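You operate a simulated robot arm through the tools that you are given. There is no shell and no other tool. Be economical: measure what you need, move in short steps, check, and stop when the job is done.

The job below is to be done with a simulated robot arm. You get a single attempt, and the scene is never put back.

TASK
End the truck's charge and put the charger plug away.
Fine: STOP first, then mains off and plug out; plug into the holster, orange flap shut; both knobs and START stay untouched.

It is judged by the outcome, as a careful person would: the job done as asked, and still so three seconds after it is handed in. It fails if anything else is knocked over, pushed out of place, dropped, spilled or broken.

THE ROBOT
A 6-joint arm with a two-finger parallel gripper on a trunk, on a base that drives. Base frame: it is fixed to the floor where the robot stands at the start and does not move with it; the origin is under the middle of the robot, x ahead of it, y to its left, z up. Units: mm, degrees, N and s.
With the tool pointing down near the work surface it reaches from about 180 to 760 mm from the robot's upright axis, wherever it stands. Its first joint turns from -166.0 to 166.0 degrees. Places, roughly: black socket [-1100, 700, 900]; charger [500, -200, 600]; charger plug [-1000, 750, 1000]; current knob [400, -100, 1000]; mains switch [300, -300, 1100]; orange flap [-1200, 700, 900]; red button [400, 0, 1000]; start button [400, 100, 1000]; voltage knob [300, -300, 1000]. Payload 3.91 kg.
The TCP is the grasp point between the finger pads, 30 mm short of the fingertips. In the tool frame z runs along the fingers and y along their closing line. The gripper opens to 110 mm. The fingers are 20 mm wide and 10 mm thick; the gripper's body (48 by 112 mm) begins 55 mm behind the TCP.
Orientation is told as [roll, pitch, yaw] about the base's x, y, z axes, in that order, counted from this pose: with the fingers straight down and closing along the base's y, the tool's x points along the base's -x, its y along +y and its z along -z.

THE INTERFACE
- The arm moves only by the tool nudge_tool. Its argument "plan" is a list that holds one entry, the list of rows, each a list of 6 numbers: the shift along the tool's x, y, z in mm, then the turn, a rotation vector about the tool's x, y, z in degrees. In form: [[[x, y, z, rx, ry, rz], ...]]. A call has 1 to 20 rows; each row shifts and turns the commanded pose from where the row before left it, along the tool's axes as they then stand. "grip" is the opening, from 0 (shut) to 1 (fully open), set as the call begins (left out, the last holds). A row lasts 0.2 s, in which the tool goes at most 50 mm and 8.6 degrees; a call with a longer step from one row to the next is refused whole, and so is a gripper value outside its range. Where a pose cannot be reached the arm comes as near as it can. A force on the tool above 90 N (or 10 N above the force at the start of the call, whichever is more), or a blocked arm, ends the call early, and 0.2 s more pass. Each finger travels about 45 mm/s and halts on what it meets, pressing with about 29 N; the grip force reading is that of the motor and also rises with nothing between the fingers. The clock runs only during rows and for 0.2 s after the last one: add rows that do not move to give the fingers time. The reply holds the time, the measured pose of the TCP, the force on the tool along the base axes, the opening and the grip force, in the units named above and with some noise, with the torque about the TCP (base axes, N m) and any sound that the robot's microphone picked up.
- Cameras (640 x 400 px; columns grow to the right, rows downward): "scene" is now at [7.7, 106.1, 1560.9]; the picture's right is [-0.57, -0.82, 0.00], its down [-0.56, 0.39, -0.73] and it looks along [0.60, -0.41, -0.68] (base axes); focal length 293 px, centre (320, 200). "wrist" rides on the gripper at [71, 22, -107] in the tool frame; the picture's right is [-0.29, 0.96, 0.00], its down [-0.76, -0.23, -0.61] and it looks along [-0.58, -0.18, 0.79] (tool axes); focal length 243 px, centre (320, 200). There is no depth. A picture from a camera that has moved, and an enlarged one, comes with that camera's place and axes in the base frame and with its lens.
- get_image(camera): a new picture of that camera. No time passes.
- move_column(by): slides the trunk up (or, below 0, down) by that many mm; the arm and the scene camera ride with it, the base frame stays. It gives what a move gives, with no picture.
- drive_base(legs): drives the robot by 1 to 6 legs, each [ahead, left, turn to the left] in mm, mm and degrees, along the robot's own axes; the way and the turn of a leg run together, so that a leg with both is an arc; at most 1500 mm and 180 degrees a leg. The arm and the cameras ride along, it lands a little off, and it stops where it bumps. It gives what a move gives.
- turn_head(pan, tilt): turns the head with the scene camera to pan (to the left, within 86 degrees either way) and tilt (down, from -29 to 69), counted from straight ahead of the robot. It gives what a move gives.
- inspect(camera, box): a new picture of the part [left, top, right, bottom] of that camera's present view, enlarged. No time passes.
- close_job(): hands the job in; it is judged then, once.

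Work in short steps. Places have to be worked out from the pictures, the camera data and where the tool is seen: move nearer, look again, correct. Check each grasp and each placing, and mend what went wrong. You have 120 turns and 82 pictures in all, those below and enlarged ones among them. Open the gripper and draw the arm clear of the work before you hand the job in, unless the task says otherwise; then end with one line.

The tools are called as a command line: name --argument value ..., lists and objects as JSON in quotes. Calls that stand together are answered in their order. nudge_tool: Moves the arm, as the interface text tells. Its arguments: {"type":"object","properties":{"plan":{"type":"array"},"grip":{"type":"number"}},"required":["plan"]} The other tools are called the same way: move_column (by) slides the trunk up or down; drive_base (legs) drives the base; turn_head (pan, tilt) turns the head that bears the scene camera; get_image (camera) takes a picture; inspect (camera, box) takes an enlarged picture of a part of a camera's view; close_job () hands the job in.

At the start:

```text
time: 0.0
tool_pos: [369.0, -56.0, 1317.0]
tool_rot: [0.0, 0.0, 0.0]
force: [-0.3, -0.1, -0.5]
torque: [0.01, 0.0, -0.03]
finger_gap: 110.2
grasp_force: 0.1
trunk travel left (down, up): [-525.0, 65.0]
robot x, y, heading: [0.2, 4.7, 0.2]
head pan, tilt: [-34.6, 43.2]
```

scene: 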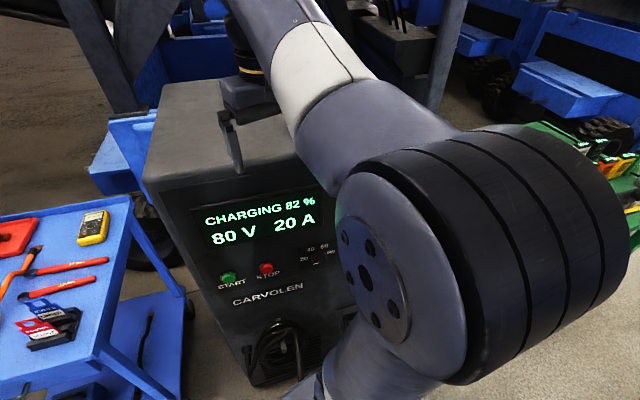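
wrist: 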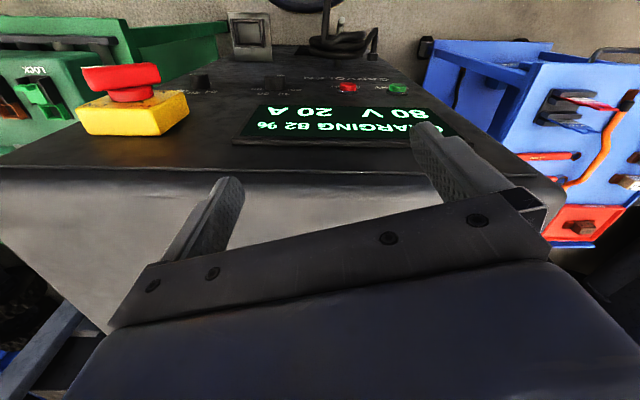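

The arm blocks much of the scene view, so I start with enlarged looks at the panel from both cameras.

inspect --camera "wrist" --box '[60, 0, 460, 200]'

inspect --camera "scene" --box '[130, 170, 370, 390]'

```text
1.60 times, centred on (260, 100) of wrist
camera zoom: at [298.0, -34.5, 1423.8], right [0.29, 0.96, 0.0], down [0.76, -0.23, 0.61], along [0.58, -0.18, -0.79], focal length 388 px, centre (416, 360)
```

zoom: 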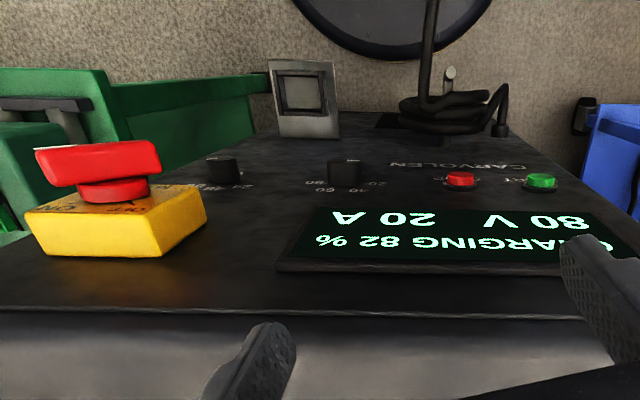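

```text
1.82 times, centred on (250, 280) of scene
camera zoom: at [7.7, 106.1, 1560.9], right [-0.57, -0.82, 0.0], down [-0.56, 0.39, -0.73], along [0.6, -0.41, -0.68], focal length 532 px, centre (447, 54)
```

zoom: 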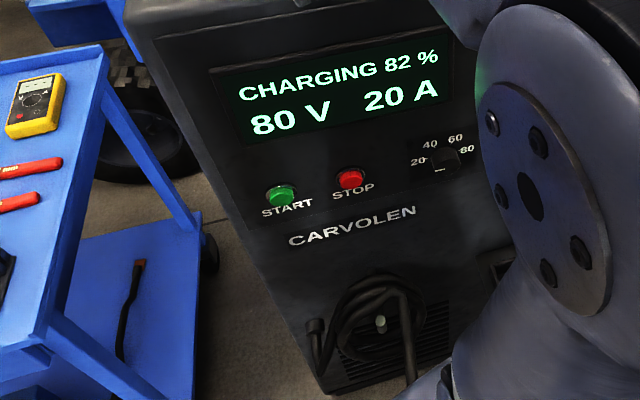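

The yellow box with a red bar is the mains isolator, the grey frame is probably the holster, and triangulating puts STOP near [409,-15,961] on a vertical panel turned about -16° in yaw. I back off for working room and a clear view.

drive_base --legs '[[-250, 0, 0]]'

turn_head --pan -25 --tilt 40

get_image --camera "scene"

get_image --camera "wrist"

```text
time: 1.8
tool_pos: [117.4, -57.7, 1316.6]
tool_rot: [0.0, 0.0, 0.0]
force: [-0.5, 0.8, -0.3]
torque: [-0.01, 0.0, -0.01]
finger_gap: 109.9
grasp_force: 0.0
trunk travel left (down, up): [-525.0, 65.0]
robot x, y, heading: [-250.3, -0.8, -0.0]
head pan, tilt: [-34.6, 43.2]
```

```text
time: 2.5
tool_pos: [117.8, -57.6, 1316.6]
tool_rot: [-0.1, -0.1, -0.1]
force: [-0.4, -0.7, -1.1]
torque: [-0.03, 0.0, 0.01]
finger_gap: 110.1
grasp_force: 0.1
trunk travel left (down, up): [-525.0, 65.0]
robot x, y, heading: [-250.3, -1.8, -0.1]
head pan, tilt: [-25.0, 40.0]
```

```text
77 pictures are left
camera scene: at [-233.6, 117.3, 1565.5], right [-0.43, -0.91, 0.0], down [-0.58, 0.27, -0.77], along [0.69, -0.33, -0.64], focal length 293 px, centre (320, 200)
```

scene: 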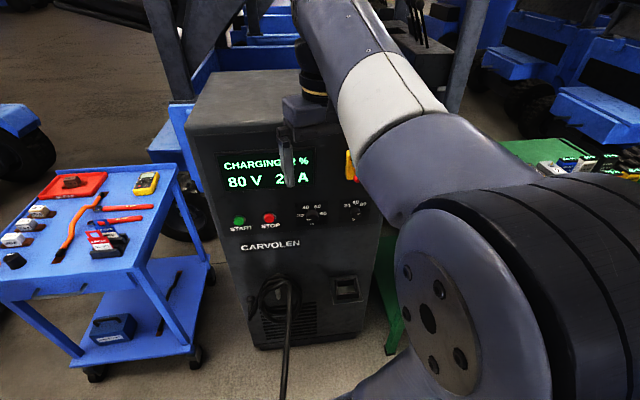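

```text
76 pictures are left
camera wrist: at [47.3, -34.9, 1423.9], right [0.29, 0.96, 0.0], down [0.76, -0.23, 0.61], along [0.58, -0.18, -0.79], focal length 243 px, centre (320, 200)
```

wrist: 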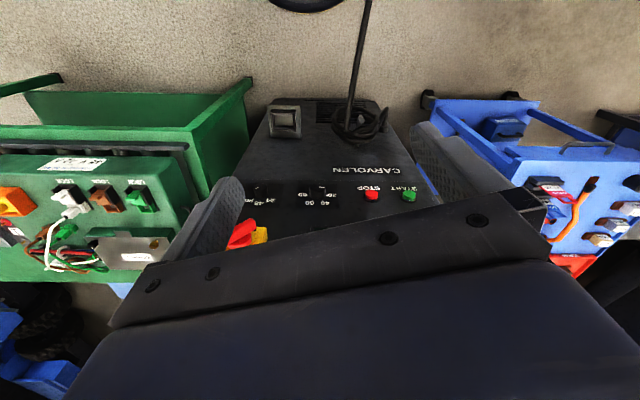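

Both views now agree on STOP at about [402,-17,968], and the cable drops from the charger towards my side. I move forward a little, close the fingers and pitch the tool to point at the panel.

nudge_tool --plan '[[[-40, 0, 0, 0, 0, 0], [-40, 0, 0, 0, 0, 0], [-30, 0, 0, 0, 0, 0], [0, 0, 0, 0, -8.2, 0], [0, 0, 0, 0, -8.2, 0], [0, 0, 0, 0, -8.2, 0], [0, 0, 0, 0, -8.2, 0], [0, 0, 0, 0, -8.2, 0], [0, 0, 0, 0, -8.2, 0], [0, 0, 0, 0, -8.2, 0], [0, 0, 0, 0, -8.2, 0], [0, 0, 0, 0, -8.2, 0], [0, 0, 0, 0, -8.2, 0], [0, 0, 0, 0, -8, 0], [0, 0, 0, 8, 0, 0], [0, 0, 0, 8, 0, 0]]]' --grip 0

get_image --camera "wrist"

get_image --camera "scene"

```text
time: 5.9
tool_pos: [219.2, -103.1, 1307.6]
tool_rot: [-15.6, -89.8, 3.8]
force: [0.5, 0.5, 0.1]
torque: [0.01, -0.05, -0.02]
finger_gap: 0.2
grasp_force: 29.0
out of reach, approached as far as the arm can: row 15, 16
trunk travel left (down, up): [-525.0, 65.0]
robot x, y, heading: [-253.7, 2.9, 0.1]
head pan, tilt: [-25.0, 40.0]
```

```text
75 pictures are left
camera wrist: at [118.2, -60.0, 1236.6], right [0.19, 0.94, 0.29], down [-0.64, -0.1, 0.76], along [0.74, -0.33, 0.58], focal length 243 px, centre (320, 200)
```

wrist: 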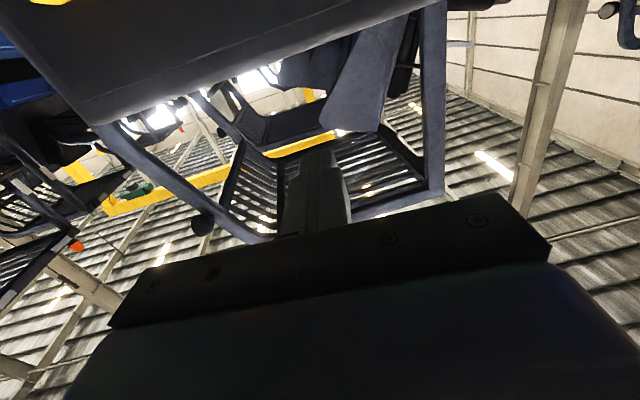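

```text
74 pictures are left
camera scene: at [-233.8, 117.9, 1565.5], right [-0.42, -0.91, 0.0], down [-0.58, 0.27, -0.77], along [0.69, -0.33, -0.64], focal length 293 px, centre (320, 200)
```

scene: 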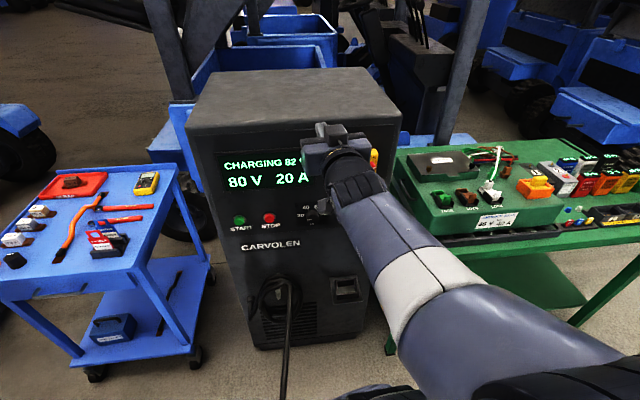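

The camera ends up below the gripper looking at the ceiling, and the pose sat at a reach limit. I'll roll the tool 180° about its own axis so the camera looks down on the work.

nudge_tool --plan '[[[0, 0, 0, 0, 0, 8.5], [0, 0, 0, 0, 0, 8.5], [0, 0, 0, 0, 0, 8.5], [0, 0, 0, 0, 0, 8.5], [0, 0, 0, 0, 0, 8.5], [0, 0, 0, 0, 0, 8.5], [0, 0, 0, 0, 0, 8.5], [0, 0, 0, 0, 0, 8.5], [0, 0, 0, 0, 0, 8.5], [0, 0, 0, 0, 0, 8.5], [0, 0, 0, 0, 0, 8.5], [0, 0, 0, 0, 0, 8.5], [0, 0, 0, 0, 0, 8.5], [0, 0, 0, 0, 0, 8.5], [0, 0, 0, 0, 0, 8.5], [0, 0, 0, 0, 0, 8.5], [0, 0, 0, 0, 0, 8.5], [0, 0, 0, 0, 0, 8.5], [0, 0, 0, 0, 0, 8.5], [0, 0, 0, 0, 0, 8.5]]]'

```text
time: 10.1
tool_pos: [219.5, -101.6, 1309.5]
tool_rot: [89.2, 80.2, -102.4]
force: [0.3, 0.3, 0.2]
torque: [-0.03, -0.01, 0.03]
finger_gap: 0.0
grasp_force: 28.7
trunk travel left (down, up): [-525.0, 65.0]
robot x, y, heading: [-247.3, -0.9, 0.0]
head pan, tilt: [-25.0, 40.0]
```

The roll worked; I finish the last 10° and then descend towards STOP height while sliding left.

nudge_tool --plan '[[[0, 0, 0, 0, 0, 5], [0, 0, 0, 0, 0, 5], [-45, -14, 0, 0, 0, 0], [-45, -14, 0, 0, 0, 0], [-45, -14, 0, 0, 0, 0], [-45, -14, 0, 0, 0, 0], [-45, -14, 0, 0, 0, 0], [-45, -14, 0, 0, 0, 0], [-40, -14, 0, 0, 0, 0]]]'

get_image --camera "wrist"

get_image --camera "scene"

```text
time: 12.1
tool_pos: [187.1, -130.4, 1015.2]
tool_rot: [4.5, 90.0, 173.2]
force: [-0.2, 0.0, 0.3]
torque: [0.02, 0.04, 0.01]
finger_gap: 0.0
grasp_force: 28.7
out of reach, approached as far as the arm can: row 3, 4, 5, 6, 7, 8, 9
trunk travel left (down, up): [-525.0, 65.0]
robot x, y, heading: [-248.4, -0.0, -0.0]
head pan, tilt: [-25.0, 40.0]
```

```text
73 pictures are left
camera wrist: at [77.4, -131.2, 1086.7], right [-0.19, -0.94, -0.29], down [-0.55, 0.34, -0.76], along [0.81, 0.02, -0.58], focal length 243 px, centre (320, 200)
```

wrist: 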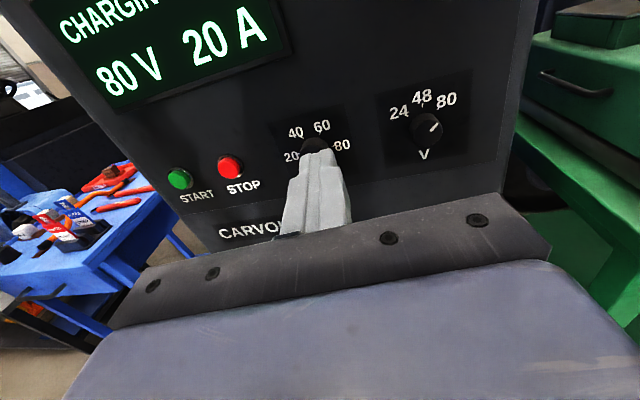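

```text
72 pictures are left
camera scene: at [-233.4, 117.3, 1565.6], right [-0.42, -0.91, 0.0], down [-0.58, 0.27, -0.77], along [0.69, -0.33, -0.64], focal length 293 px, centre (320, 200)
```

scene: 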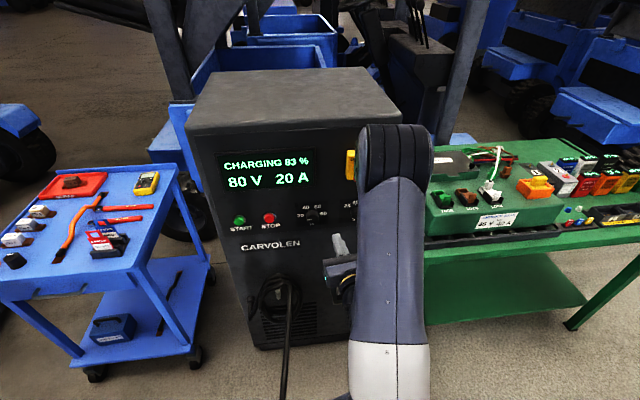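

The tool now faces the panel with a good view, but it is cramped against the reach limit. Before re-placing the base, I check where the cable runs on the floor.

turn_head --pan 30 --tilt 60

get_image --camera "scene"

turn_head --pan 86 --tilt 40

get_image --camera "scene"

```text
time: 13.4
tool_pos: [186.5, -130.9, 1015.7]
tool_rot: [1.2, 89.9, 169.9]
force: [-0.5, 0.2, 0.2]
torque: [0.03, 0.03, 0.01]
finger_gap: 0.0
grasp_force: 29.5
trunk travel left (down, up): [-525.0, 65.0]
robot x, y, heading: [-252.0, -6.3, -0.1]
head pan, tilt: [30.0, 60.0]
```

```text
71 pictures are left
camera scene: at [-252.7, 186.6, 1538.8], right [0.5, -0.87, 0.0], down [-0.75, -0.43, -0.5], along [0.43, 0.25, -0.87], focal length 293 px, centre (320, 200)
```

scene: 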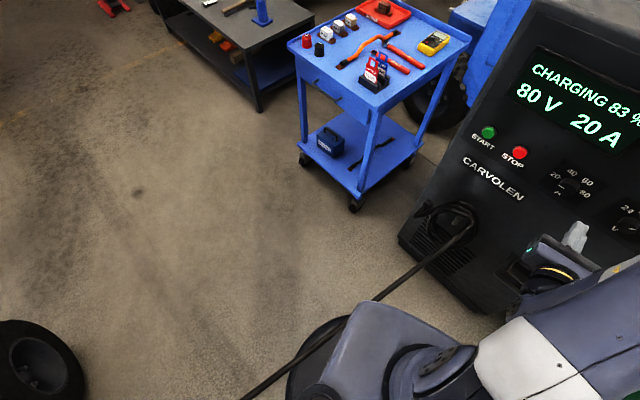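

```text
time: 14.6
tool_pos: [187.1, -130.0, 1015.8]
tool_rot: [0.7, 89.9, 169.7]
force: [0.0, -0.2, 0.2]
torque: [0.0, -0.04, -0.01]
finger_gap: 0.0
grasp_force: 29.0
trunk travel left (down, up): [-525.0, 65.0]
robot x, y, heading: [-251.3, -1.3, -0.3]
head pan, tilt: [85.9, 40.0]
```

```text
70 pictures are left
camera scene: at [-304.3, 238.2, 1565.5], right [1.0, -0.07, 0.0], down [-0.05, -0.64, -0.77], along [0.06, 0.76, -0.64], focal length 293 px, centre (320, 200)
```

scene: 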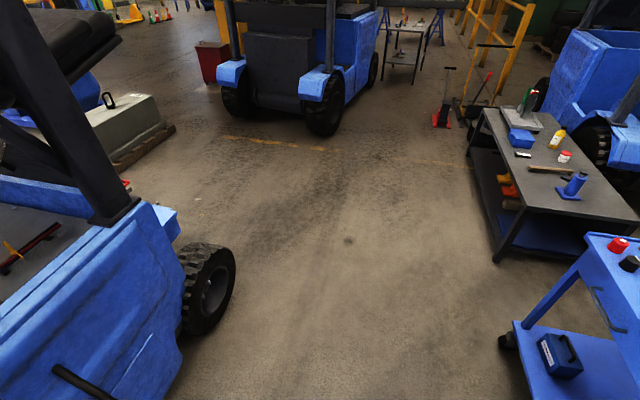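

The cable runs in the air past my front-left towards the truck, so I stay to its right. I back up to about [-400,50] and turn -16° to face the panel squarely.

drive_base --legs '[[-150, 50, 0], [0, 0, -16]]'

turn_head --pan 0 --tilt 35

get_image --camera "scene"

get_image --camera "wrist"

```text
time: 16.9
tool_pos: [-15.0, -194.2, 1016.5]
tool_rot: [1.0, 89.9, 153.9]
force: [0.1, -0.2, 0.4]
torque: [-0.02, 0.01, 0.02]
finger_gap: 0.1
grasp_force: 28.8
trunk travel left (down, up): [-525.0, 65.0]
robot x, y, heading: [-400.3, 49.4, -15.9]
head pan, tilt: [85.9, 40.0]
```

```text
time: 18.6
tool_pos: [-15.9, -194.5, 1016.2]
tool_rot: [0.4, 89.9, 153.2]
force: [-0.1, -0.3, -0.7]
torque: [0.0, 0.0, -0.01]
finger_gap: 0.0
grasp_force: 28.5
trunk travel left (down, up): [-525.0, 65.0]
robot x, y, heading: [-403.7, 51.4, -15.9]
head pan, tilt: [0.0, 35.0]
```

```text
69 pictures are left
camera scene: at [-331.5, 190.0, 1573.1], right [-0.27, -0.96, 0.0], down [-0.55, 0.16, -0.82], along [0.79, -0.23, -0.57], focal length 293 px, centre (320, 200)
```

scene: 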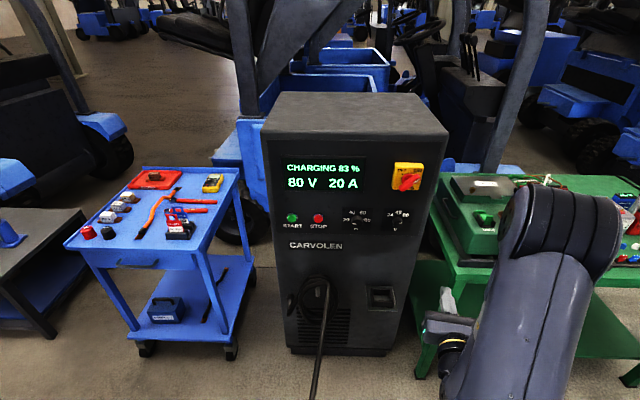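

```text
68 pictures are left
camera wrist: at [-120.5, -165.5, 1087.1], right [-0.44, -0.85, -0.29], down [-0.44, 0.48, -0.76], along [0.79, -0.2, -0.58], focal length 243 px, centre (320, 200)
```

wrist: 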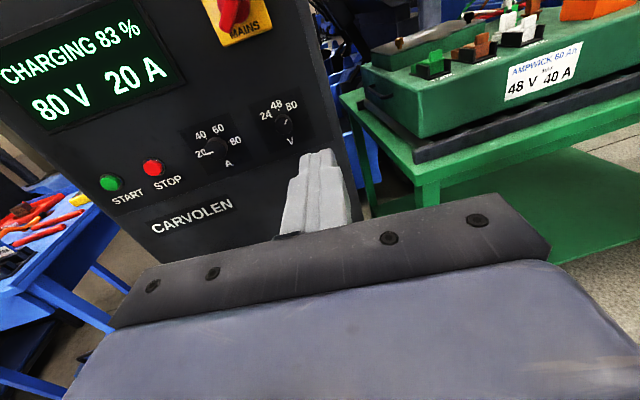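

The view is clear now and STOP is confirmed at about [405,-17,967]. I yaw the tool +11° to be square to the panel and move to roughly 60 mm in front of STOP.

nudge_tool --plan '[[[0, 0, 0, 5.5, 0, 0], [0, 0, 0, 5.5, 0, 0], [-8, -48, 44, 0, 0, 0], [-8, -48, 44, 0, 0, 0], [-8, -48, 44, 0, 0, 0], [-8, -48, 44, 0, 0, 0], [-8, -48, 44, 0, 0, 0], [-8, -48, 44, 0, 0, 0]]]'

```text
refused: row 3 steps farther than a row can; nothing moved
```

nudge_tool --plan '[[[0, 0, 0, 5.5, 0, 0], [0, 0, 0, 5.5, 0, 0], [-6, -36, 32, 0, 0, 0], [-6, -36, 32, 0, 0, 0], [-6, -36, 32, 0, 0, 0], [-6, -36, 32, 0, 0, 0], [-6, -36, 32, 0, 0, 0], [-6, -36, 32, 0, 0, 0], [-6, -36, 32, 0, 0, 0], [-6, -36, 32, 0, 0, 0]]]'

get_image --camera "wrist"

get_image --camera "scene"

```text
time: 20.8
tool_pos: [207.9, -212.0, 980.0]
tool_rot: [-0.1, 89.8, 165.6]
force: [0.0, -0.1, 0.6]
torque: [0.01, 0.02, -0.03]
finger_gap: 0.3
grasp_force: 28.7
out of reach, approached as far as the arm can: row 4, 5, 6, 7, 8, 9, 10
trunk travel left (down, up): [-525.0, 65.0]
robot x, y, heading: [-400.5, 49.6, -16.0]
head pan, tilt: [0.0, 35.0]
```

```text
67 pictures are left
camera wrist: at [99.5, -205.9, 1052.5], right [-0.24, -0.93, -0.29], down [-0.54, 0.37, -0.76], along [0.81, -0.02, -0.59], focal length 243 px, centre (320, 200)
```

wrist: 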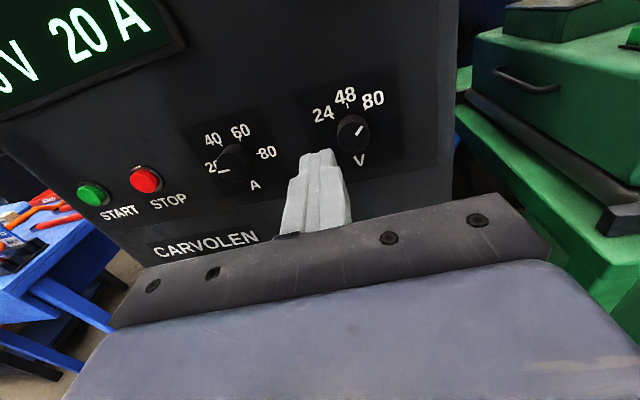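

```text
66 pictures are left
camera scene: at [-331.3, 190.2, 1573.0], right [-0.28, -0.96, 0.0], down [-0.55, 0.16, -0.82], along [0.79, -0.23, -0.57], focal length 293 px, centre (320, 200)
```

scene: 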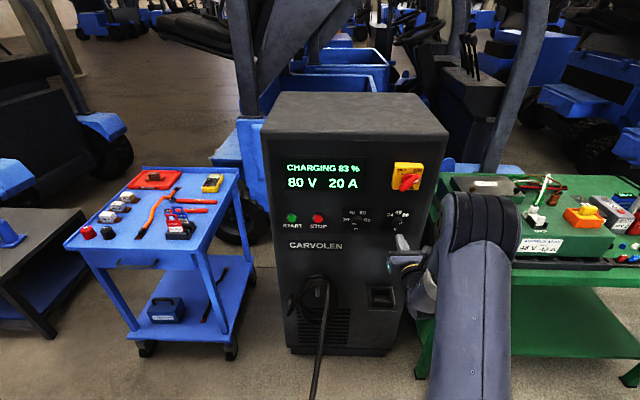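

The arm stalls when asked to go left with the trunk this high (forearm hanging steeply). I lower the trunk 200 mm and raise the tool back, to put the arm in a better posture.

move_column --by -200

nudge_tool --plan '[[[45, 0, 0, 0, 0, 0], [45, 0, 0, 0, 0, 0], [45, 0, 0, 0, 0, 0], [45, 0, 0, 0, 0, 0], [0, -30, 0, 0, 0, 0], [0, -30, 0, 0, 0, 0], [0, -30, 0, 0, 0, 0]]]'

```text
time: 22.9
tool_pos: [208.1, -212.0, 781.0]
tool_rot: [-4.9, 89.7, 161.0]
force: [-0.4, 0.3, -0.3]
torque: [0.0, -0.02, 0.05]
finger_gap: 0.0
grasp_force: 28.8
trunk travel left (down, up): [-325.0, 265.0]
robot x, y, heading: [-400.5, 50.5, -16.0]
head pan, tilt: [0.0, 35.0]
```

```text
time: 24.5
tool_pos: [218.8, -169.3, 973.0]
tool_rot: [-3.5, 89.4, 163.3]
force: [0.6, -0.3, 0.0]
torque: [0.0, 0.01, 0.02]
finger_gap: 0.1
grasp_force: 29.1
out of reach, approached as far as the arm can: row 6, 7
trunk travel left (down, up): [-325.0, 265.0]
robot x, y, heading: [-398.7, 48.4, -15.8]
head pan, tilt: [0.0, 35.0]
```

Watching how the pose yields, the wrist cannot yaw right relative to the arm, so the tool must point a bit left of the reach line. A 20° oblique press on STOP from here is fine; I yaw the tool +19° and go to about 60 mm before STOP.

nudge_tool --plan '[[[0, 0, 0, 6.5, 0, 0], [0, 0, 0, 6.5, 0, 0], [0, 0, 0, 6.5, 0, 0], [-1, -33, 27, 0, 0, 0], [-1, -33, 27, 0, 0, 0], [-1, -33, 27, 0, 0, 0], [-1, -33, 27, 0, 0, 0]]]'

get_image --camera "wrist"

```text
time: 26.1
tool_pos: [313.7, -29.9, 968.2]
tool_rot: [-26.0, 89.7, 159.2]
force: [0.1, -0.4, 0.1]
torque: [-0.02, 0.0, 0.01]
finger_gap: 0.0
grasp_force: 28.9
trunk travel left (down, up): [-325.0, 265.0]
robot x, y, heading: [-399.2, 50.4, -15.8]
head pan, tilt: [0.0, 35.0]
```

```text
65 pictures are left
camera wrist: at [209.4, -60.6, 1039.7], right [0.09, -0.95, -0.29], down [-0.63, 0.17, -0.76], along [0.77, 0.25, -0.58], focal length 243 px, centre (320, 200)
```

wrist: 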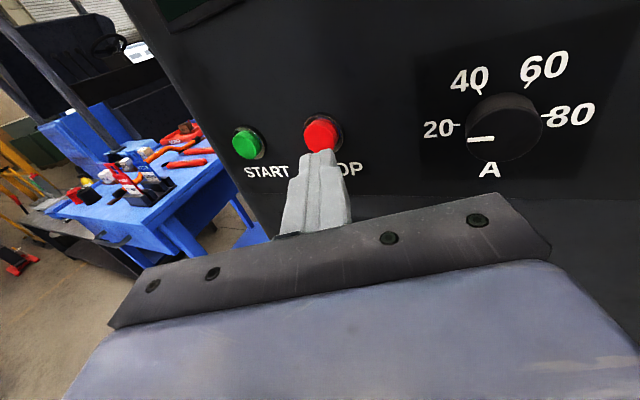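

The tool is square above STOP (button ≈ [405,-19,963], tip line passes 2 mm off). I drop 4 mm and advance in small steps until the button gives.

nudge_tool --plan '[[[-4, -1, 25, 0, 0, 0], [0, 0, 15, 0, 0, 0], [0, 0, 5, 0, 0, 0], [0, 0, 5, 0, 0, 0]]]'

inspect --camera "wrist" --box '[200, 40, 440, 190]'

```text
time: 27.1
tool_pos: [364.5, -22.6, 963.4]
tool_rot: [-27.7, 89.6, 157.6]
force: [0.9, -0.3, 0.9]
torque: [-0.01, 0.01, 0.02]
finger_gap: 0.2
grasp_force: 28.7
trunk travel left (down, up): [-325.0, 265.0]
robot x, y, heading: [-400.8, 49.9, -16.1]
head pan, tilt: [0.0, 35.0]
```

```text
2.67 times, centred on (320, 115) of wrist
camera zoom: at [259.3, -53.7, 1035.1], right [0.09, -0.95, -0.29], down [-0.63, 0.17, -0.76], along [0.77, 0.25, -0.59], focal length 647 px, centre (320, 427)
```

zoom: 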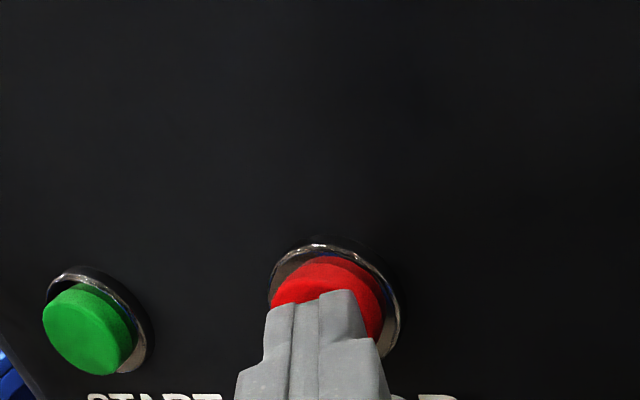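

The tip is right at the button face. I press on in 3 mm steps.

nudge_tool --plan '[[[0, 0, 3, 0, 0, 0], [0, 0, 3, 0, 0, 0], [0, 0, 3, 0, 0, 0], [0, 0, 3, 0, 0, 0]]]'

inspect --camera "scene" --box '[250, 90, 460, 250]'

```text
time: 28.1
tool_pos: [373.8, -22.1, 963.5]
tool_rot: [-23.5, 89.7, 161.8]
force: [-2.3, -1.2, 0.6]
torque: [0.0, -0.02, -0.07]
finger_gap: 0.0
grasp_force: 28.7
trunk travel left (down, up): [-325.0, 265.0]
robot x, y, heading: [-400.1, 51.6, -15.8]
head pan, tilt: [0.0, 35.0]
```

```text
2.50 times, centred on (355, 170) of scene
camera zoom: at [-331.7, 189.9, 1373.1], right [-0.28, -0.96, 0.0], down [-0.55, 0.16, -0.82], along [0.79, -0.23, -0.57], focal length 732 px, centre (232, 275)
```

zoom: 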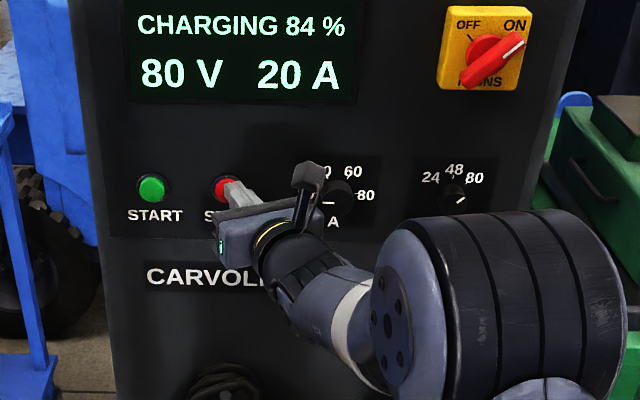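

Contact has just begun (2 N) and it still shows CHARGING, so I press further.

nudge_tool --plan '[[[0, 0, 3, 0, 0, 0], [0, 0, 3, 0, 0, 0], [0, 0, 2, 0, 0, 0]]]'

inspect --camera "scene" --box '[250, 90, 460, 250]'

```text
time: 28.9
tool_pos: [381.4, -22.2, 962.8]
tool_rot: [-25.4, 89.6, 159.9]
force: [-17.0, -2.5, -2.2]
torque: [0.03, 0.16, -0.21]
finger_gap: 0.0
grasp_force: 29.0
trunk travel left (down, up): [-325.0, 265.0]
robot x, y, heading: [-405.1, 45.9, -16.0]
head pan, tilt: [0.0, 35.0]
heard: click
```

```text
2.50 times, centred on (355, 170) of scene
camera zoom: at [-333.1, 189.6, 1373.1], right [-0.28, -0.96, 0.0], down [-0.55, 0.16, -0.82], along [0.79, -0.23, -0.57], focal length 732 px, centre (232, 275)
```

zoom: 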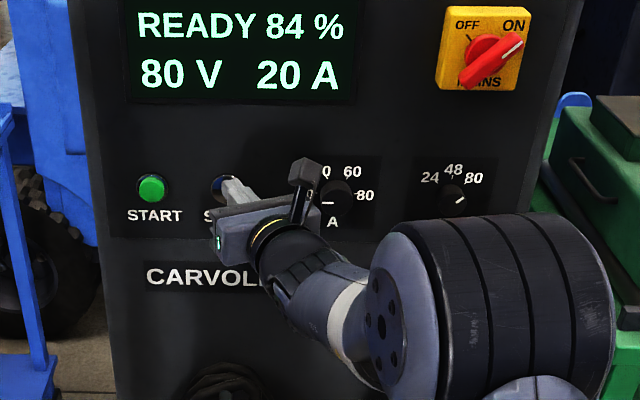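

Click heard and the display reads READY, so STOP is done. MAINS is ON pointing up-right and OFF up-left, a quarter turn anticlockwise; I put the handle centre near [288,-255,1135]. I withdraw, move in front of it, and roll 45° to match the bar.

nudge_tool --plan '[[[0, 0, -45, 0, 0, 0], [0, 0, -50, 0, 0, 0], [24, 25, -18, 0, 0, 0], [24, 25, -18, 0, 0, 0], [24, 25, -18, 0, 0, 0], [24, 25, -18, 0, 0, 0], [24, 25, -18, 0, 0, 0], [24, 25, -18, 0, 0, 0], [24, 25, -18, 0, 0, 0], [0, 0, 0, -6.4, 0, 0], [0, 0, 0, -6.4, 0, 0], [0, 0, 0, -6.4, 0, 0]]]'

nudge_tool --plan '[[[0, 0, 0, 0, 0, 7.5], [0, 0, 0, 0, 0, 7.5], [0, 0, 0, 0, 0, 7.5], [0, 0, 0, 0, 0, 7.5], [0, 0, 0, 0, 0, 7.5], [0, 0, 0, 0, 0, 7.5]]]' --grip 1

get_image --camera "wrist"

get_image --camera "scene"

```text
time: 31.5
tool_pos: [180.2, -216.9, 1132.9]
tool_rot: [-5.5, 89.6, 160.4]
force: [0.1, -0.1, 0.2]
torque: [0.03, -0.03, 0.04]
finger_gap: 0.0
grasp_force: 28.7
trunk travel left (down, up): [-325.0, 265.0]
robot x, y, heading: [-400.1, 48.5, -15.7]
head pan, tilt: [0.0, 35.0]
```

```text
time: 32.9
tool_pos: [179.5, -216.4, 1131.9]
tool_rot: [-89.5, 44.8, 76.4]
force: [-0.2, -0.1, 0.7]
torque: [0.0, 0.02, 0.01]
finger_gap: 109.9
grasp_force: 0.0
trunk travel left (down, up): [-325.0, 265.0]
robot x, y, heading: [-399.1, 49.5, -16.4]
head pan, tilt: [0.0, 35.0]
```

```text
61 pictures are left
camera wrist: at [60.4, -253.7, 1167.6], right [-0.12, -0.45, -0.88], down [-0.42, 0.83, -0.37], along [0.9, 0.33, -0.29], focal length 243 px, centre (320, 200)
```

wrist: 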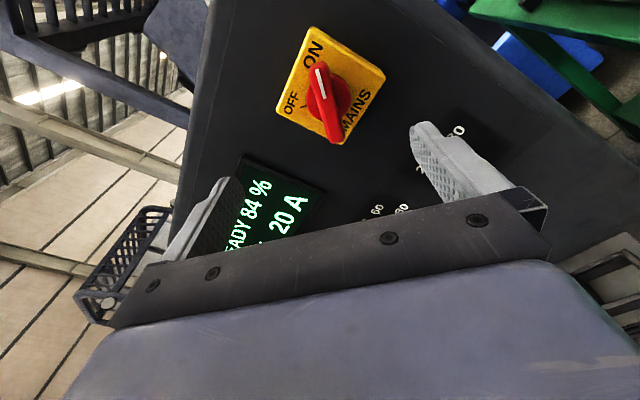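

```text
60 pictures are left
camera scene: at [-331.5, 190.0, 1373.1], right [-0.28, -0.96, 0.0], down [-0.55, 0.16, -0.82], along [0.79, -0.23, -0.57], focal length 293 px, centre (320, 200)
```

scene: 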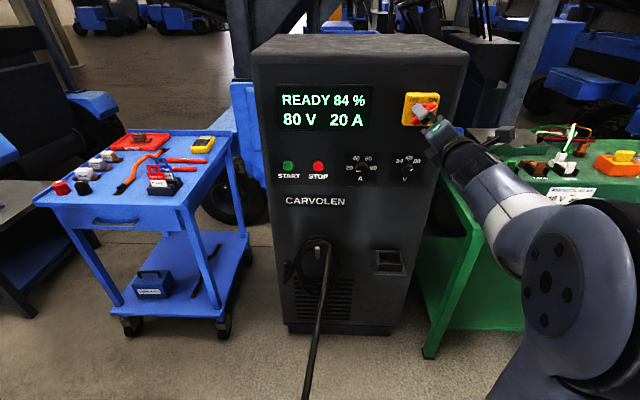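

Triangulation gives the handle centre at [293,-257,1131] with the bar already square to the open fingers. I shift about 12 mm right and advance 75 mm, then look.

nudge_tool --plan '[[[7.6, 9, 0, 0, 0, 0], [0, 0, 40, 0, 0, 0], [0, 0, 35, 0, 0, 0]]]'

get_image --camera "wrist"

inspect --camera "scene" --box '[370, 70, 490, 160]'

```text
time: 33.7
tool_pos: [250.2, -245.7, 1130.1]
tool_rot: [-89.5, 44.8, 76.5]
force: [0.2, -0.7, -0.1]
torque: [0.0, 0.0, 0.01]
finger_gap: 110.0
grasp_force: 0.0
trunk travel left (down, up): [-325.0, 265.0]
robot x, y, heading: [-397.6, 51.0, -16.0]
head pan, tilt: [0.0, 35.0]
```

```text
59 pictures are left
camera wrist: at [130.5, -284.0, 1165.9], right [-0.12, -0.46, -0.88], down [-0.42, 0.83, -0.37], along [0.9, 0.33, -0.29], focal length 243 px, centre (320, 200)
```

wrist: 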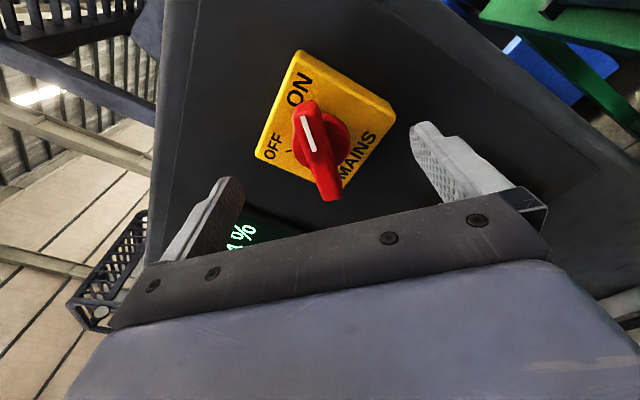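

```text
4.44 times, centred on (430, 115) of scene
camera zoom: at [-331.7, 190.0, 1373.1], right [-0.28, -0.96, 0.0], down [-0.55, 0.16, -0.82], along [0.79, -0.23, -0.57], focal length 1302 px, centre (-169, 578)
```

zoom: 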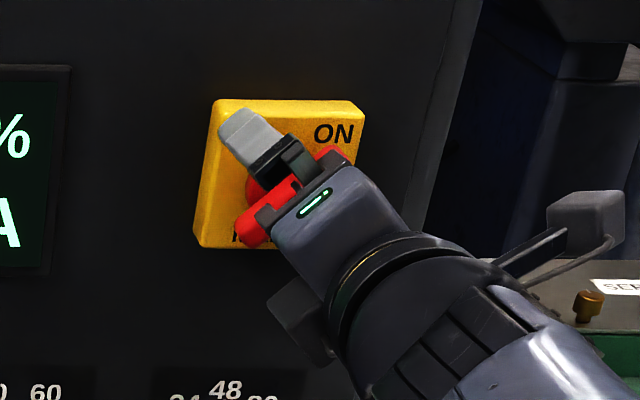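

Alignment is good (lateral error under 1 mm, bar front 44 mm ahead of the TCP). I advance 30 mm and close on the bar.

nudge_tool --plan '[[[0, 0, 15, 0, 0, 0], [0, 0, 15, 0, 0, 0]]]'

nudge_tool --plan '[[[0, 0, 0, 0, 0, 0], [0, 0, 0, 0, 0, 0], [0, 0, 0, 0, 0, 0], [0, 0, 0, 0, 0, 0], [0, 0, 0, 0, 0, 0], [0, 0, 0, 0, 0, 0]]]' --grip 0

get_image --camera "wrist"

```text
time: 34.3
tool_pos: [278.4, -253.0, 1130.5]
tool_rot: [-89.5, 45.1, 76.3]
force: [-10.9, 4.9, -3.0]
torque: [0.21, 0.48, -0.43]
finger_gap: 110.1
grasp_force: 0.0
trunk travel left (down, up): [-325.0, 265.0]
robot x, y, heading: [-398.3, 54.0, -15.8]
head pan, tilt: [0.0, 35.0]
```

```text
time: 35.7
tool_pos: [280.4, -255.2, 1131.1]
tool_rot: [-89.5, 44.9, 76.3]
force: [-14.0, -8.5, -9.8]
torque: [0.11, 0.61, -0.69]
finger_gap: 40.9
grasp_force: 45.1
trunk travel left (down, up): [-325.0, 265.0]
robot x, y, heading: [-400.2, 49.1, -16.0]
head pan, tilt: [0.0, 35.0]
```

```text
57 pictures are left
camera wrist: at [158.8, -293.1, 1166.6], right [-0.12, -0.45, -0.88], down [-0.42, 0.83, -0.37], along [0.9, 0.33, -0.29], focal length 243 px, centre (320, 200)
```

wrist: 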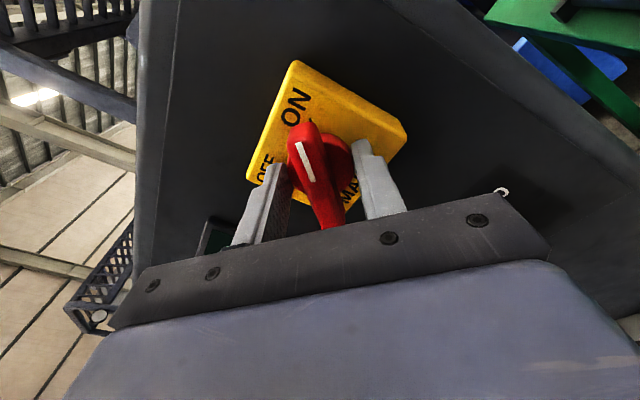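

A 41 mm gap means the tips are on the round rotor base rather than the bar, and they touch the box face. I open slightly, back off 9 mm and re-close on the bar.

nudge_tool --plan '[[[0, 0, 0, 0, 0, 0], [0, 0, -9, 0, 0, 0]]]' --grip 0.5

nudge_tool --plan '[[[0, 0, 0, 0, 0, 0], [0, 0, 0, 0, 0, 0], [0, 0, 0, 0, 0, 0], [0, 0, 0, 0, 0, 0]]]' --grip 0

inspect --camera "wrist" --box '[200, 40, 440, 240]'

```text
time: 36.3
tool_pos: [272.4, -249.1, 1132.0]
tool_rot: [-89.6, 45.1, 76.6]
force: [0.2, 0.0, 0.2]
torque: [-0.01, -0.01, -0.02]
finger_gap: 55.1
grasp_force: 0.0
trunk travel left (down, up): [-325.0, 265.0]
robot x, y, heading: [-398.5, 49.8, -15.9]
head pan, tilt: [0.0, 35.0]
```

```text
time: 37.3
tool_pos: [270.1, -251.5, 1130.5]
tool_rot: [-89.4, 44.9, 76.6]
force: [-3.5, -2.4, -9.1]
torque: [-0.02, 0.02, -0.32]
finger_gap: 40.3
grasp_force: 45.1
trunk travel left (down, up): [-325.0, 265.0]
robot x, y, heading: [-400.2, 51.1, -16.1]
head pan, tilt: [0.0, 35.0]
```

```text
2.00 times, centred on (320, 140) of wrist
camera zoom: at [150.8, -289.3, 1165.5], right [-0.12, -0.45, -0.88], down [-0.42, 0.83, -0.37], along [0.9, 0.33, -0.29], focal length 485 px, centre (320, 320)
```

zoom: 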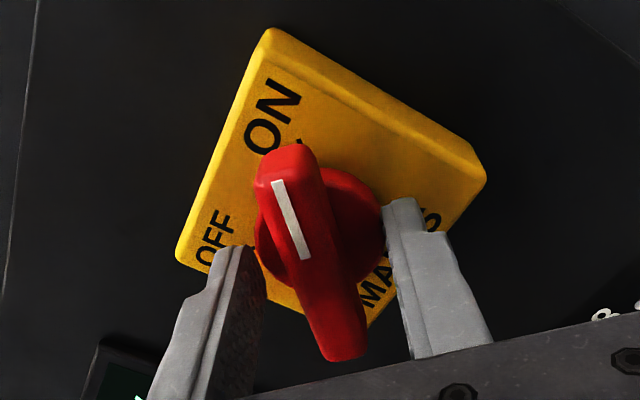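

Still on the rotor disc, just shallower. I back off another 12 mm so that only the bar lies between the tips.

nudge_tool --plan '[[[0, 0, 0, 0, 0, 0], [0, 0, -12, 0, 0, 0]]]' --grip 0.5

nudge_tool --plan '[[[0, 0, 0, 0, 0, 0], [0, 0, 0, 0, 0, 0], [0, 0, 0, 0, 0, 0], [0, 0, 0, 0, 0, 0]]]' --grip 0

inspect --camera "wrist" --box '[200, 40, 440, 240]'

```text
time: 37.9
tool_pos: [259.1, -246.8, 1132.3]
tool_rot: [-89.6, 45.0, 76.4]
force: [-0.2, 0.2, -0.4]
torque: [0.02, 0.0, -0.01]
finger_gap: 55.1
grasp_force: 0.1
trunk travel left (down, up): [-325.0, 265.0]
robot x, y, heading: [-399.4, 51.6, -16.1]
head pan, tilt: [0.0, 35.0]
```

```text
time: 38.9
tool_pos: [258.7, -248.4, 1130.5]
tool_rot: [-89.4, 44.9, 76.3]
force: [-3.6, -2.3, -4.2]
torque: [-0.03, 0.27, -0.58]
finger_gap: 16.4
grasp_force: 45.4
trunk travel left (down, up): [-325.0, 265.0]
robot x, y, heading: [-403.7, 54.9, -16.0]
head pan, tilt: [0.0, 35.0]
```

```text
2.00 times, centred on (320, 140) of wrist
camera zoom: at [138.6, -285.7, 1166.0], right [-0.12, -0.46, -0.88], down [-0.42, 0.83, -0.37], along [0.9, 0.33, -0.29], focal length 485 px, centre (320, 320)
```

zoom: 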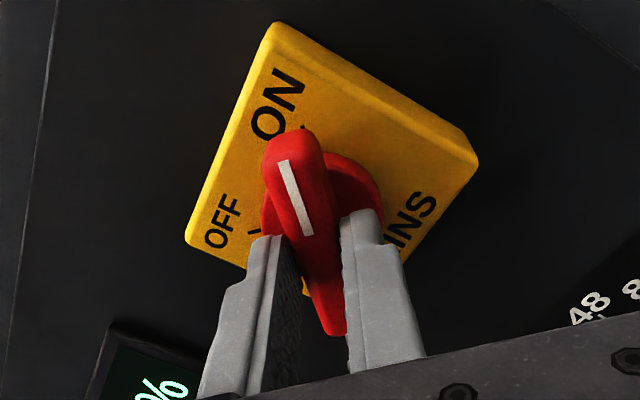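

The bar is held (16 mm gap), but the rotor centre appears about 6 mm further along the bar (up-right). I reopen a little, shift 5.5 mm along the bar and re-grip so that the turn is about the true axis.

nudge_tool --plan '[[[0, 0, 0, 0, 0, 0], [5.5, 0, 0, 0, 0, 0], [0, 0, 0, 0, 0, 0]]]' --grip 0.35

nudge_tool --plan '[[[0, 0, 0, 0, 0, 0], [0, 0, 0, 0, 0, 0], [0, 0, 0, 0, 0, 0]]]' --grip 0

nudge_tool --plan '[[[0, 0, 0, 0, 0, -5], [0, 0, 0, 0, 0, -5], [0, 0, 0, 0, 0, -5], [0, 0, 0, 0, 0, -5]]]'

inspect --camera "wrist" --box '[200, 40, 440, 240]'

```text
time: 39.7
tool_pos: [258.5, -250.0, 1136.4]
tool_rot: [-89.6, 45.0, 76.4]
force: [0.1, 0.1, -0.6]
torque: [0.0, -0.02, 0.01]
finger_gap: 38.4
grasp_force: 0.1
trunk travel left (down, up): [-325.0, 265.0]
robot x, y, heading: [-400.3, 50.7, -16.2]
head pan, tilt: [0.0, 35.0]
```

```text
time: 40.5
tool_pos: [257.2, -252.1, 1133.6]
tool_rot: [-89.4, 44.9, 76.5]
force: [-2.4, -2.2, -4.5]
torque: [-0.04, 0.39, -0.51]
finger_gap: 16.2
grasp_force: 45.2
trunk travel left (down, up): [-325.0, 265.0]
robot x, y, heading: [-400.9, 49.9, -15.8]
head pan, tilt: [0.0, 35.0]
```

```text
time: 41.5
tool_pos: [258.7, -248.5, 1134.3]
tool_rot: [-89.3, 65.0, 76.9]
force: [1.0, 1.8, -0.7]
torque: [0.37, 1.11, 0.05]
finger_gap: 16.9
grasp_force: 44.9
trunk travel left (down, up): [-325.0, 265.0]
robot x, y, heading: [-399.0, 51.2, -15.9]
head pan, tilt: [0.0, 35.0]
```

```text
2.00 times, centred on (320, 140) of wrist
camera zoom: at [142.6, -272.6, 1190.8], right [-0.18, -0.72, -0.67], down [-0.47, 0.66, -0.59], along [0.87, 0.2, -0.46], focal length 485 px, centre (320, 320)
```

zoom: 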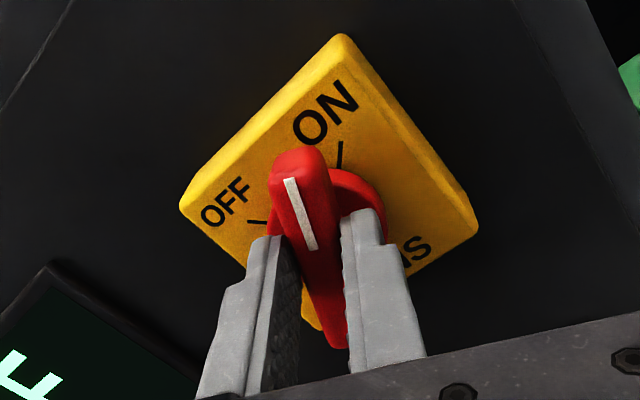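

The handle is turning cleanly with the tool at low force. I continue the remaining 70°.

nudge_tool --plan '[[[0, 0, 0, 0, 0, -5], [0, 0, 0, 0, 0, -5], [0, 0, 0, 0, 0, -5], [0, 0, 0, 0, 0, -5], [0, 0, 0, 0, 0, -5], [0, 0, 0, 0, 0, -5], [0, 0, 0, 0, 0, -5], [0, 0, 0, 0, 0, -5], [0, 0, 0, 0, 0, -5], [0, 0, 0, 0, 0, -5], [0, 0, 0, 0, 0, -5], [0, 0, 0, 0, 0, -5], [0, 0, 0, 0, 0, -5], [0, 0, 0, 0, 0, -5]]]'

inspect --camera "wrist" --box '[200, 40, 440, 240]'

inspect --camera "scene" --box '[250, 60, 490, 210]'

```text
time: 44.5
tool_pos: [259.8, -244.5, 1132.9]
tool_rot: [89.4, 44.8, -104.1]
force: [-0.3, 36.7, -12.8]
torque: [0.63, 0.44, -0.04]
finger_gap: 16.4
grasp_force: 45.0
trunk travel left (down, up): [-325.0, 265.0]
robot x, y, heading: [-402.1, 51.0, -16.0]
head pan, tilt: [0.0, 35.0]
```

```text
2.00 times, centred on (320, 140) of wrist
camera zoom: at [163.9, -185.3, 1199.6], right [-0.2, -0.86, 0.47], down [-0.68, -0.22, -0.69], along [0.7, -0.47, -0.54], focal length 485 px, centre (320, 320)
```

zoom: 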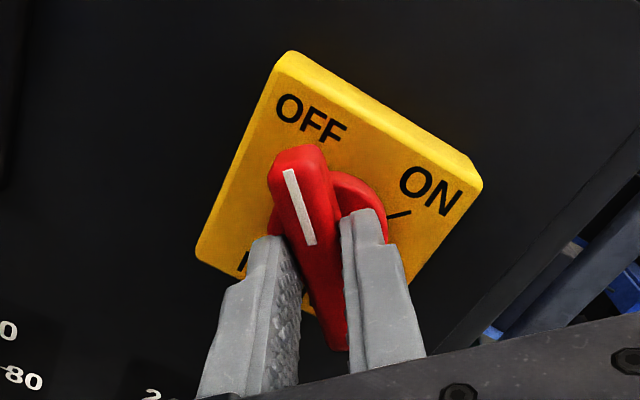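

```text
2.67 times, centred on (370, 135) of scene
camera zoom: at [-330.7, 194.2, 1372.4], right [-0.27, -0.96, 0.0], down [-0.55, 0.16, -0.82], along [0.79, -0.23, -0.57], focal length 781 px, centre (187, 373)
```

zoom: 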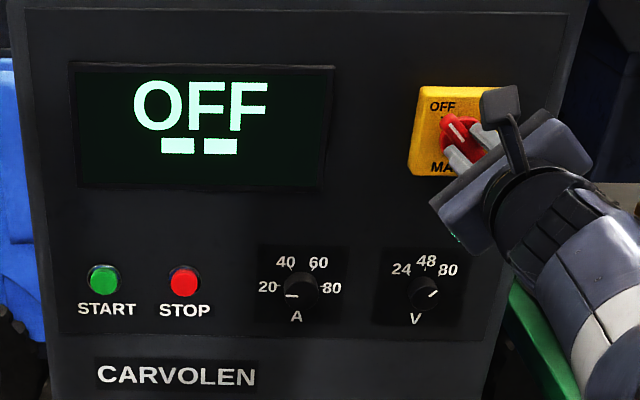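

The display shows OFF and the handle points at OFF. I release, back straight off, and roll the camera upright again.

nudge_tool --plan '[[[0, 0, 0, 0, 0, 0], [0, 0, 0, 0, 0, 0], [0, 0, 0, 0, 0, 0], [0, 0, -30, 0, 0, 0], [0, 0, -45, 0, 0, 0], [0, 0, -45, 0, 0, 0], [0, 0, 0, 0, 0, 8], [0, 0, 0, 0, 0, 8], [0, 0, 0, 0, 0, 8], [0, 0, 0, 0, 0, 8], [0, 0, 0, 0, 0, 8], [0, 0, 0, 0, 0, 5]]]' --grip 0.5

inspect --camera "scene" --box '[250, 60, 490, 350]'

```text
time: 47.1
tool_pos: [142.2, -222.5, 1135.7]
tool_rot: [-23.9, 89.7, 142.2]
force: [-0.1, 0.3, -0.1]
torque: [-0.04, -0.02, 0.02]
finger_gap: 54.8
grasp_force: 0.1
trunk travel left (down, up): [-325.0, 265.0]
robot x, y, heading: [-402.2, 50.5, -16.2]
head pan, tilt: [0.0, 35.0]
```

```text
1.38 times, centred on (370, 205) of scene
camera zoom: at [-331.6, 190.0, 1373.1], right [-0.28, -0.96, 0.0], down [-0.55, 0.16, -0.82], along [0.79, -0.23, -0.57], focal length 404 px, centre (251, 193)
```

zoom: 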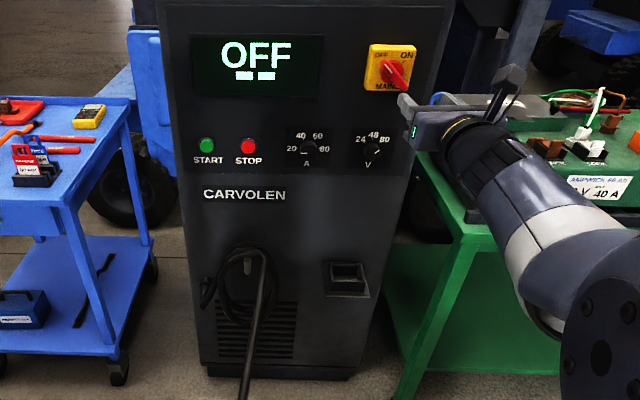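

STOP and mains are done. Now a closer look at the holster on the charger front.

inspect --camera "scene" --box '[280, 210, 440, 310]'

get_image --camera "wrist"

```text
4.00 times, centred on (360, 260) of scene
camera zoom: at [-331.6, 190.0, 1373.1], right [-0.28, -0.96, 0.0], down [-0.55, 0.16, -0.82], along [0.79, -0.23, -0.57], focal length 1172 px, centre (160, -40)
```

zoom: 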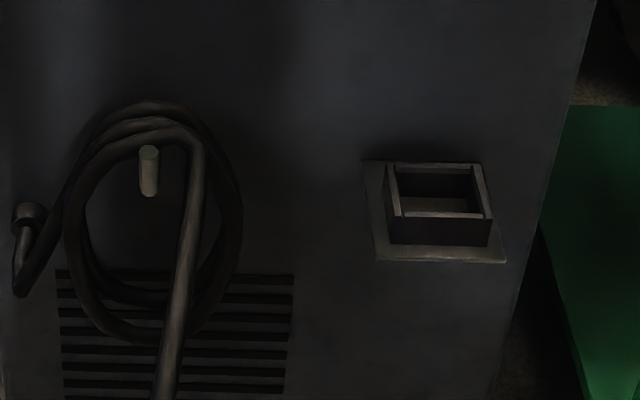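

```text
49 pictures are left
camera wrist: at [32.0, -217.4, 1207.0], right [-0.23, -0.93, -0.29], down [-0.54, 0.37, -0.76], along [0.81, -0.02, -0.59], focal length 243 px, centre (320, 200)
```

wrist: 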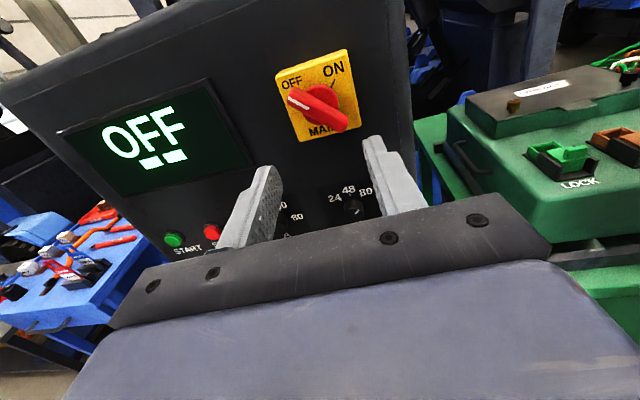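

The holster looks like an upward- or forward-opening box near [306,-254,615]; I need its geometry before grasping the plug. I lower the tool and tip it down for a close look.

nudge_tool --plan '[[[-42, 0, 0, 0, 0, 0], [-42, 0, 0, 0, 0, 0], [-42, 0, 0, 0, 0, 0], [-42, 0, 0, 0, 0, 0], [-42, 0, 0, 0, 0, 0], [-42, 0, 0, 0, 0, 0], [0, 0, 0, 0, -8, 0], [0, 0, 0, 0, -8, 0], [0, 0, 0, 0, -8, 0]]]'

get_image --camera "wrist"

```text
time: 49.1
tool_pos: [141.2, -221.0, 882.9]
tool_rot: [0.0, 65.7, 165.9]
force: [0.6, 0.2, -0.3]
torque: [0.03, -0.02, -0.01]
finger_gap: 54.9
grasp_force: 0.1
trunk travel left (down, up): [-325.0, 265.0]
robot x, y, heading: [-401.5, 52.4, -15.7]
head pan, tilt: [0.0, 35.0]
```

```text
48 pictures are left
camera wrist: at [69.1, -227.0, 992.3], right [-0.35, -0.9, -0.26], down [-0.79, 0.43, -0.44], along [0.51, 0.06, -0.86], focal length 243 px, centre (320, 200)
```

wrist: 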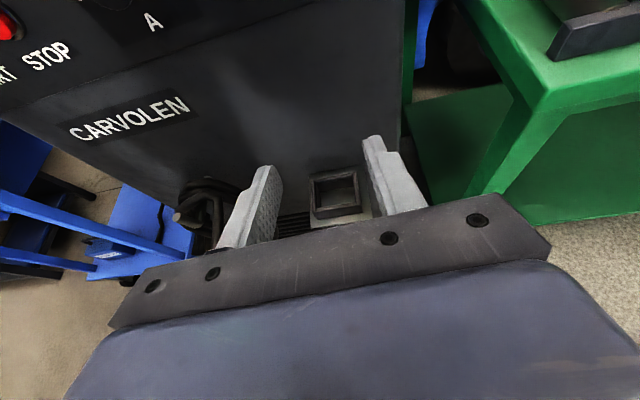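

inspect --camera "wrist" --box '[270, 140, 400, 230]'

```text
4.44 times, centred on (335, 185) of wrist
camera zoom: at [69.1, -227.0, 992.3], right [-0.35, -0.9, -0.26], down [-0.79, 0.43, -0.44], along [0.51, 0.06, -0.86], focal length 1078 px, centre (253, 267)
```

zoom: 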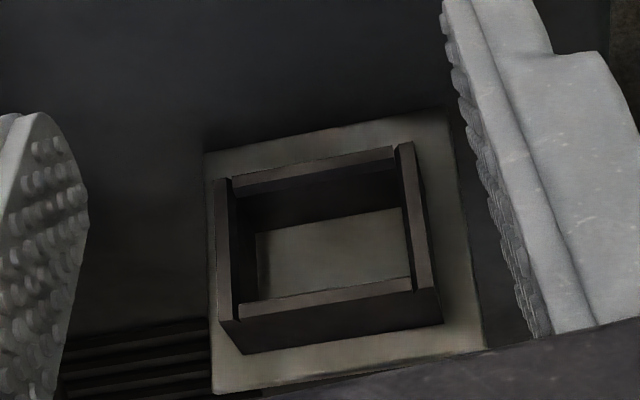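

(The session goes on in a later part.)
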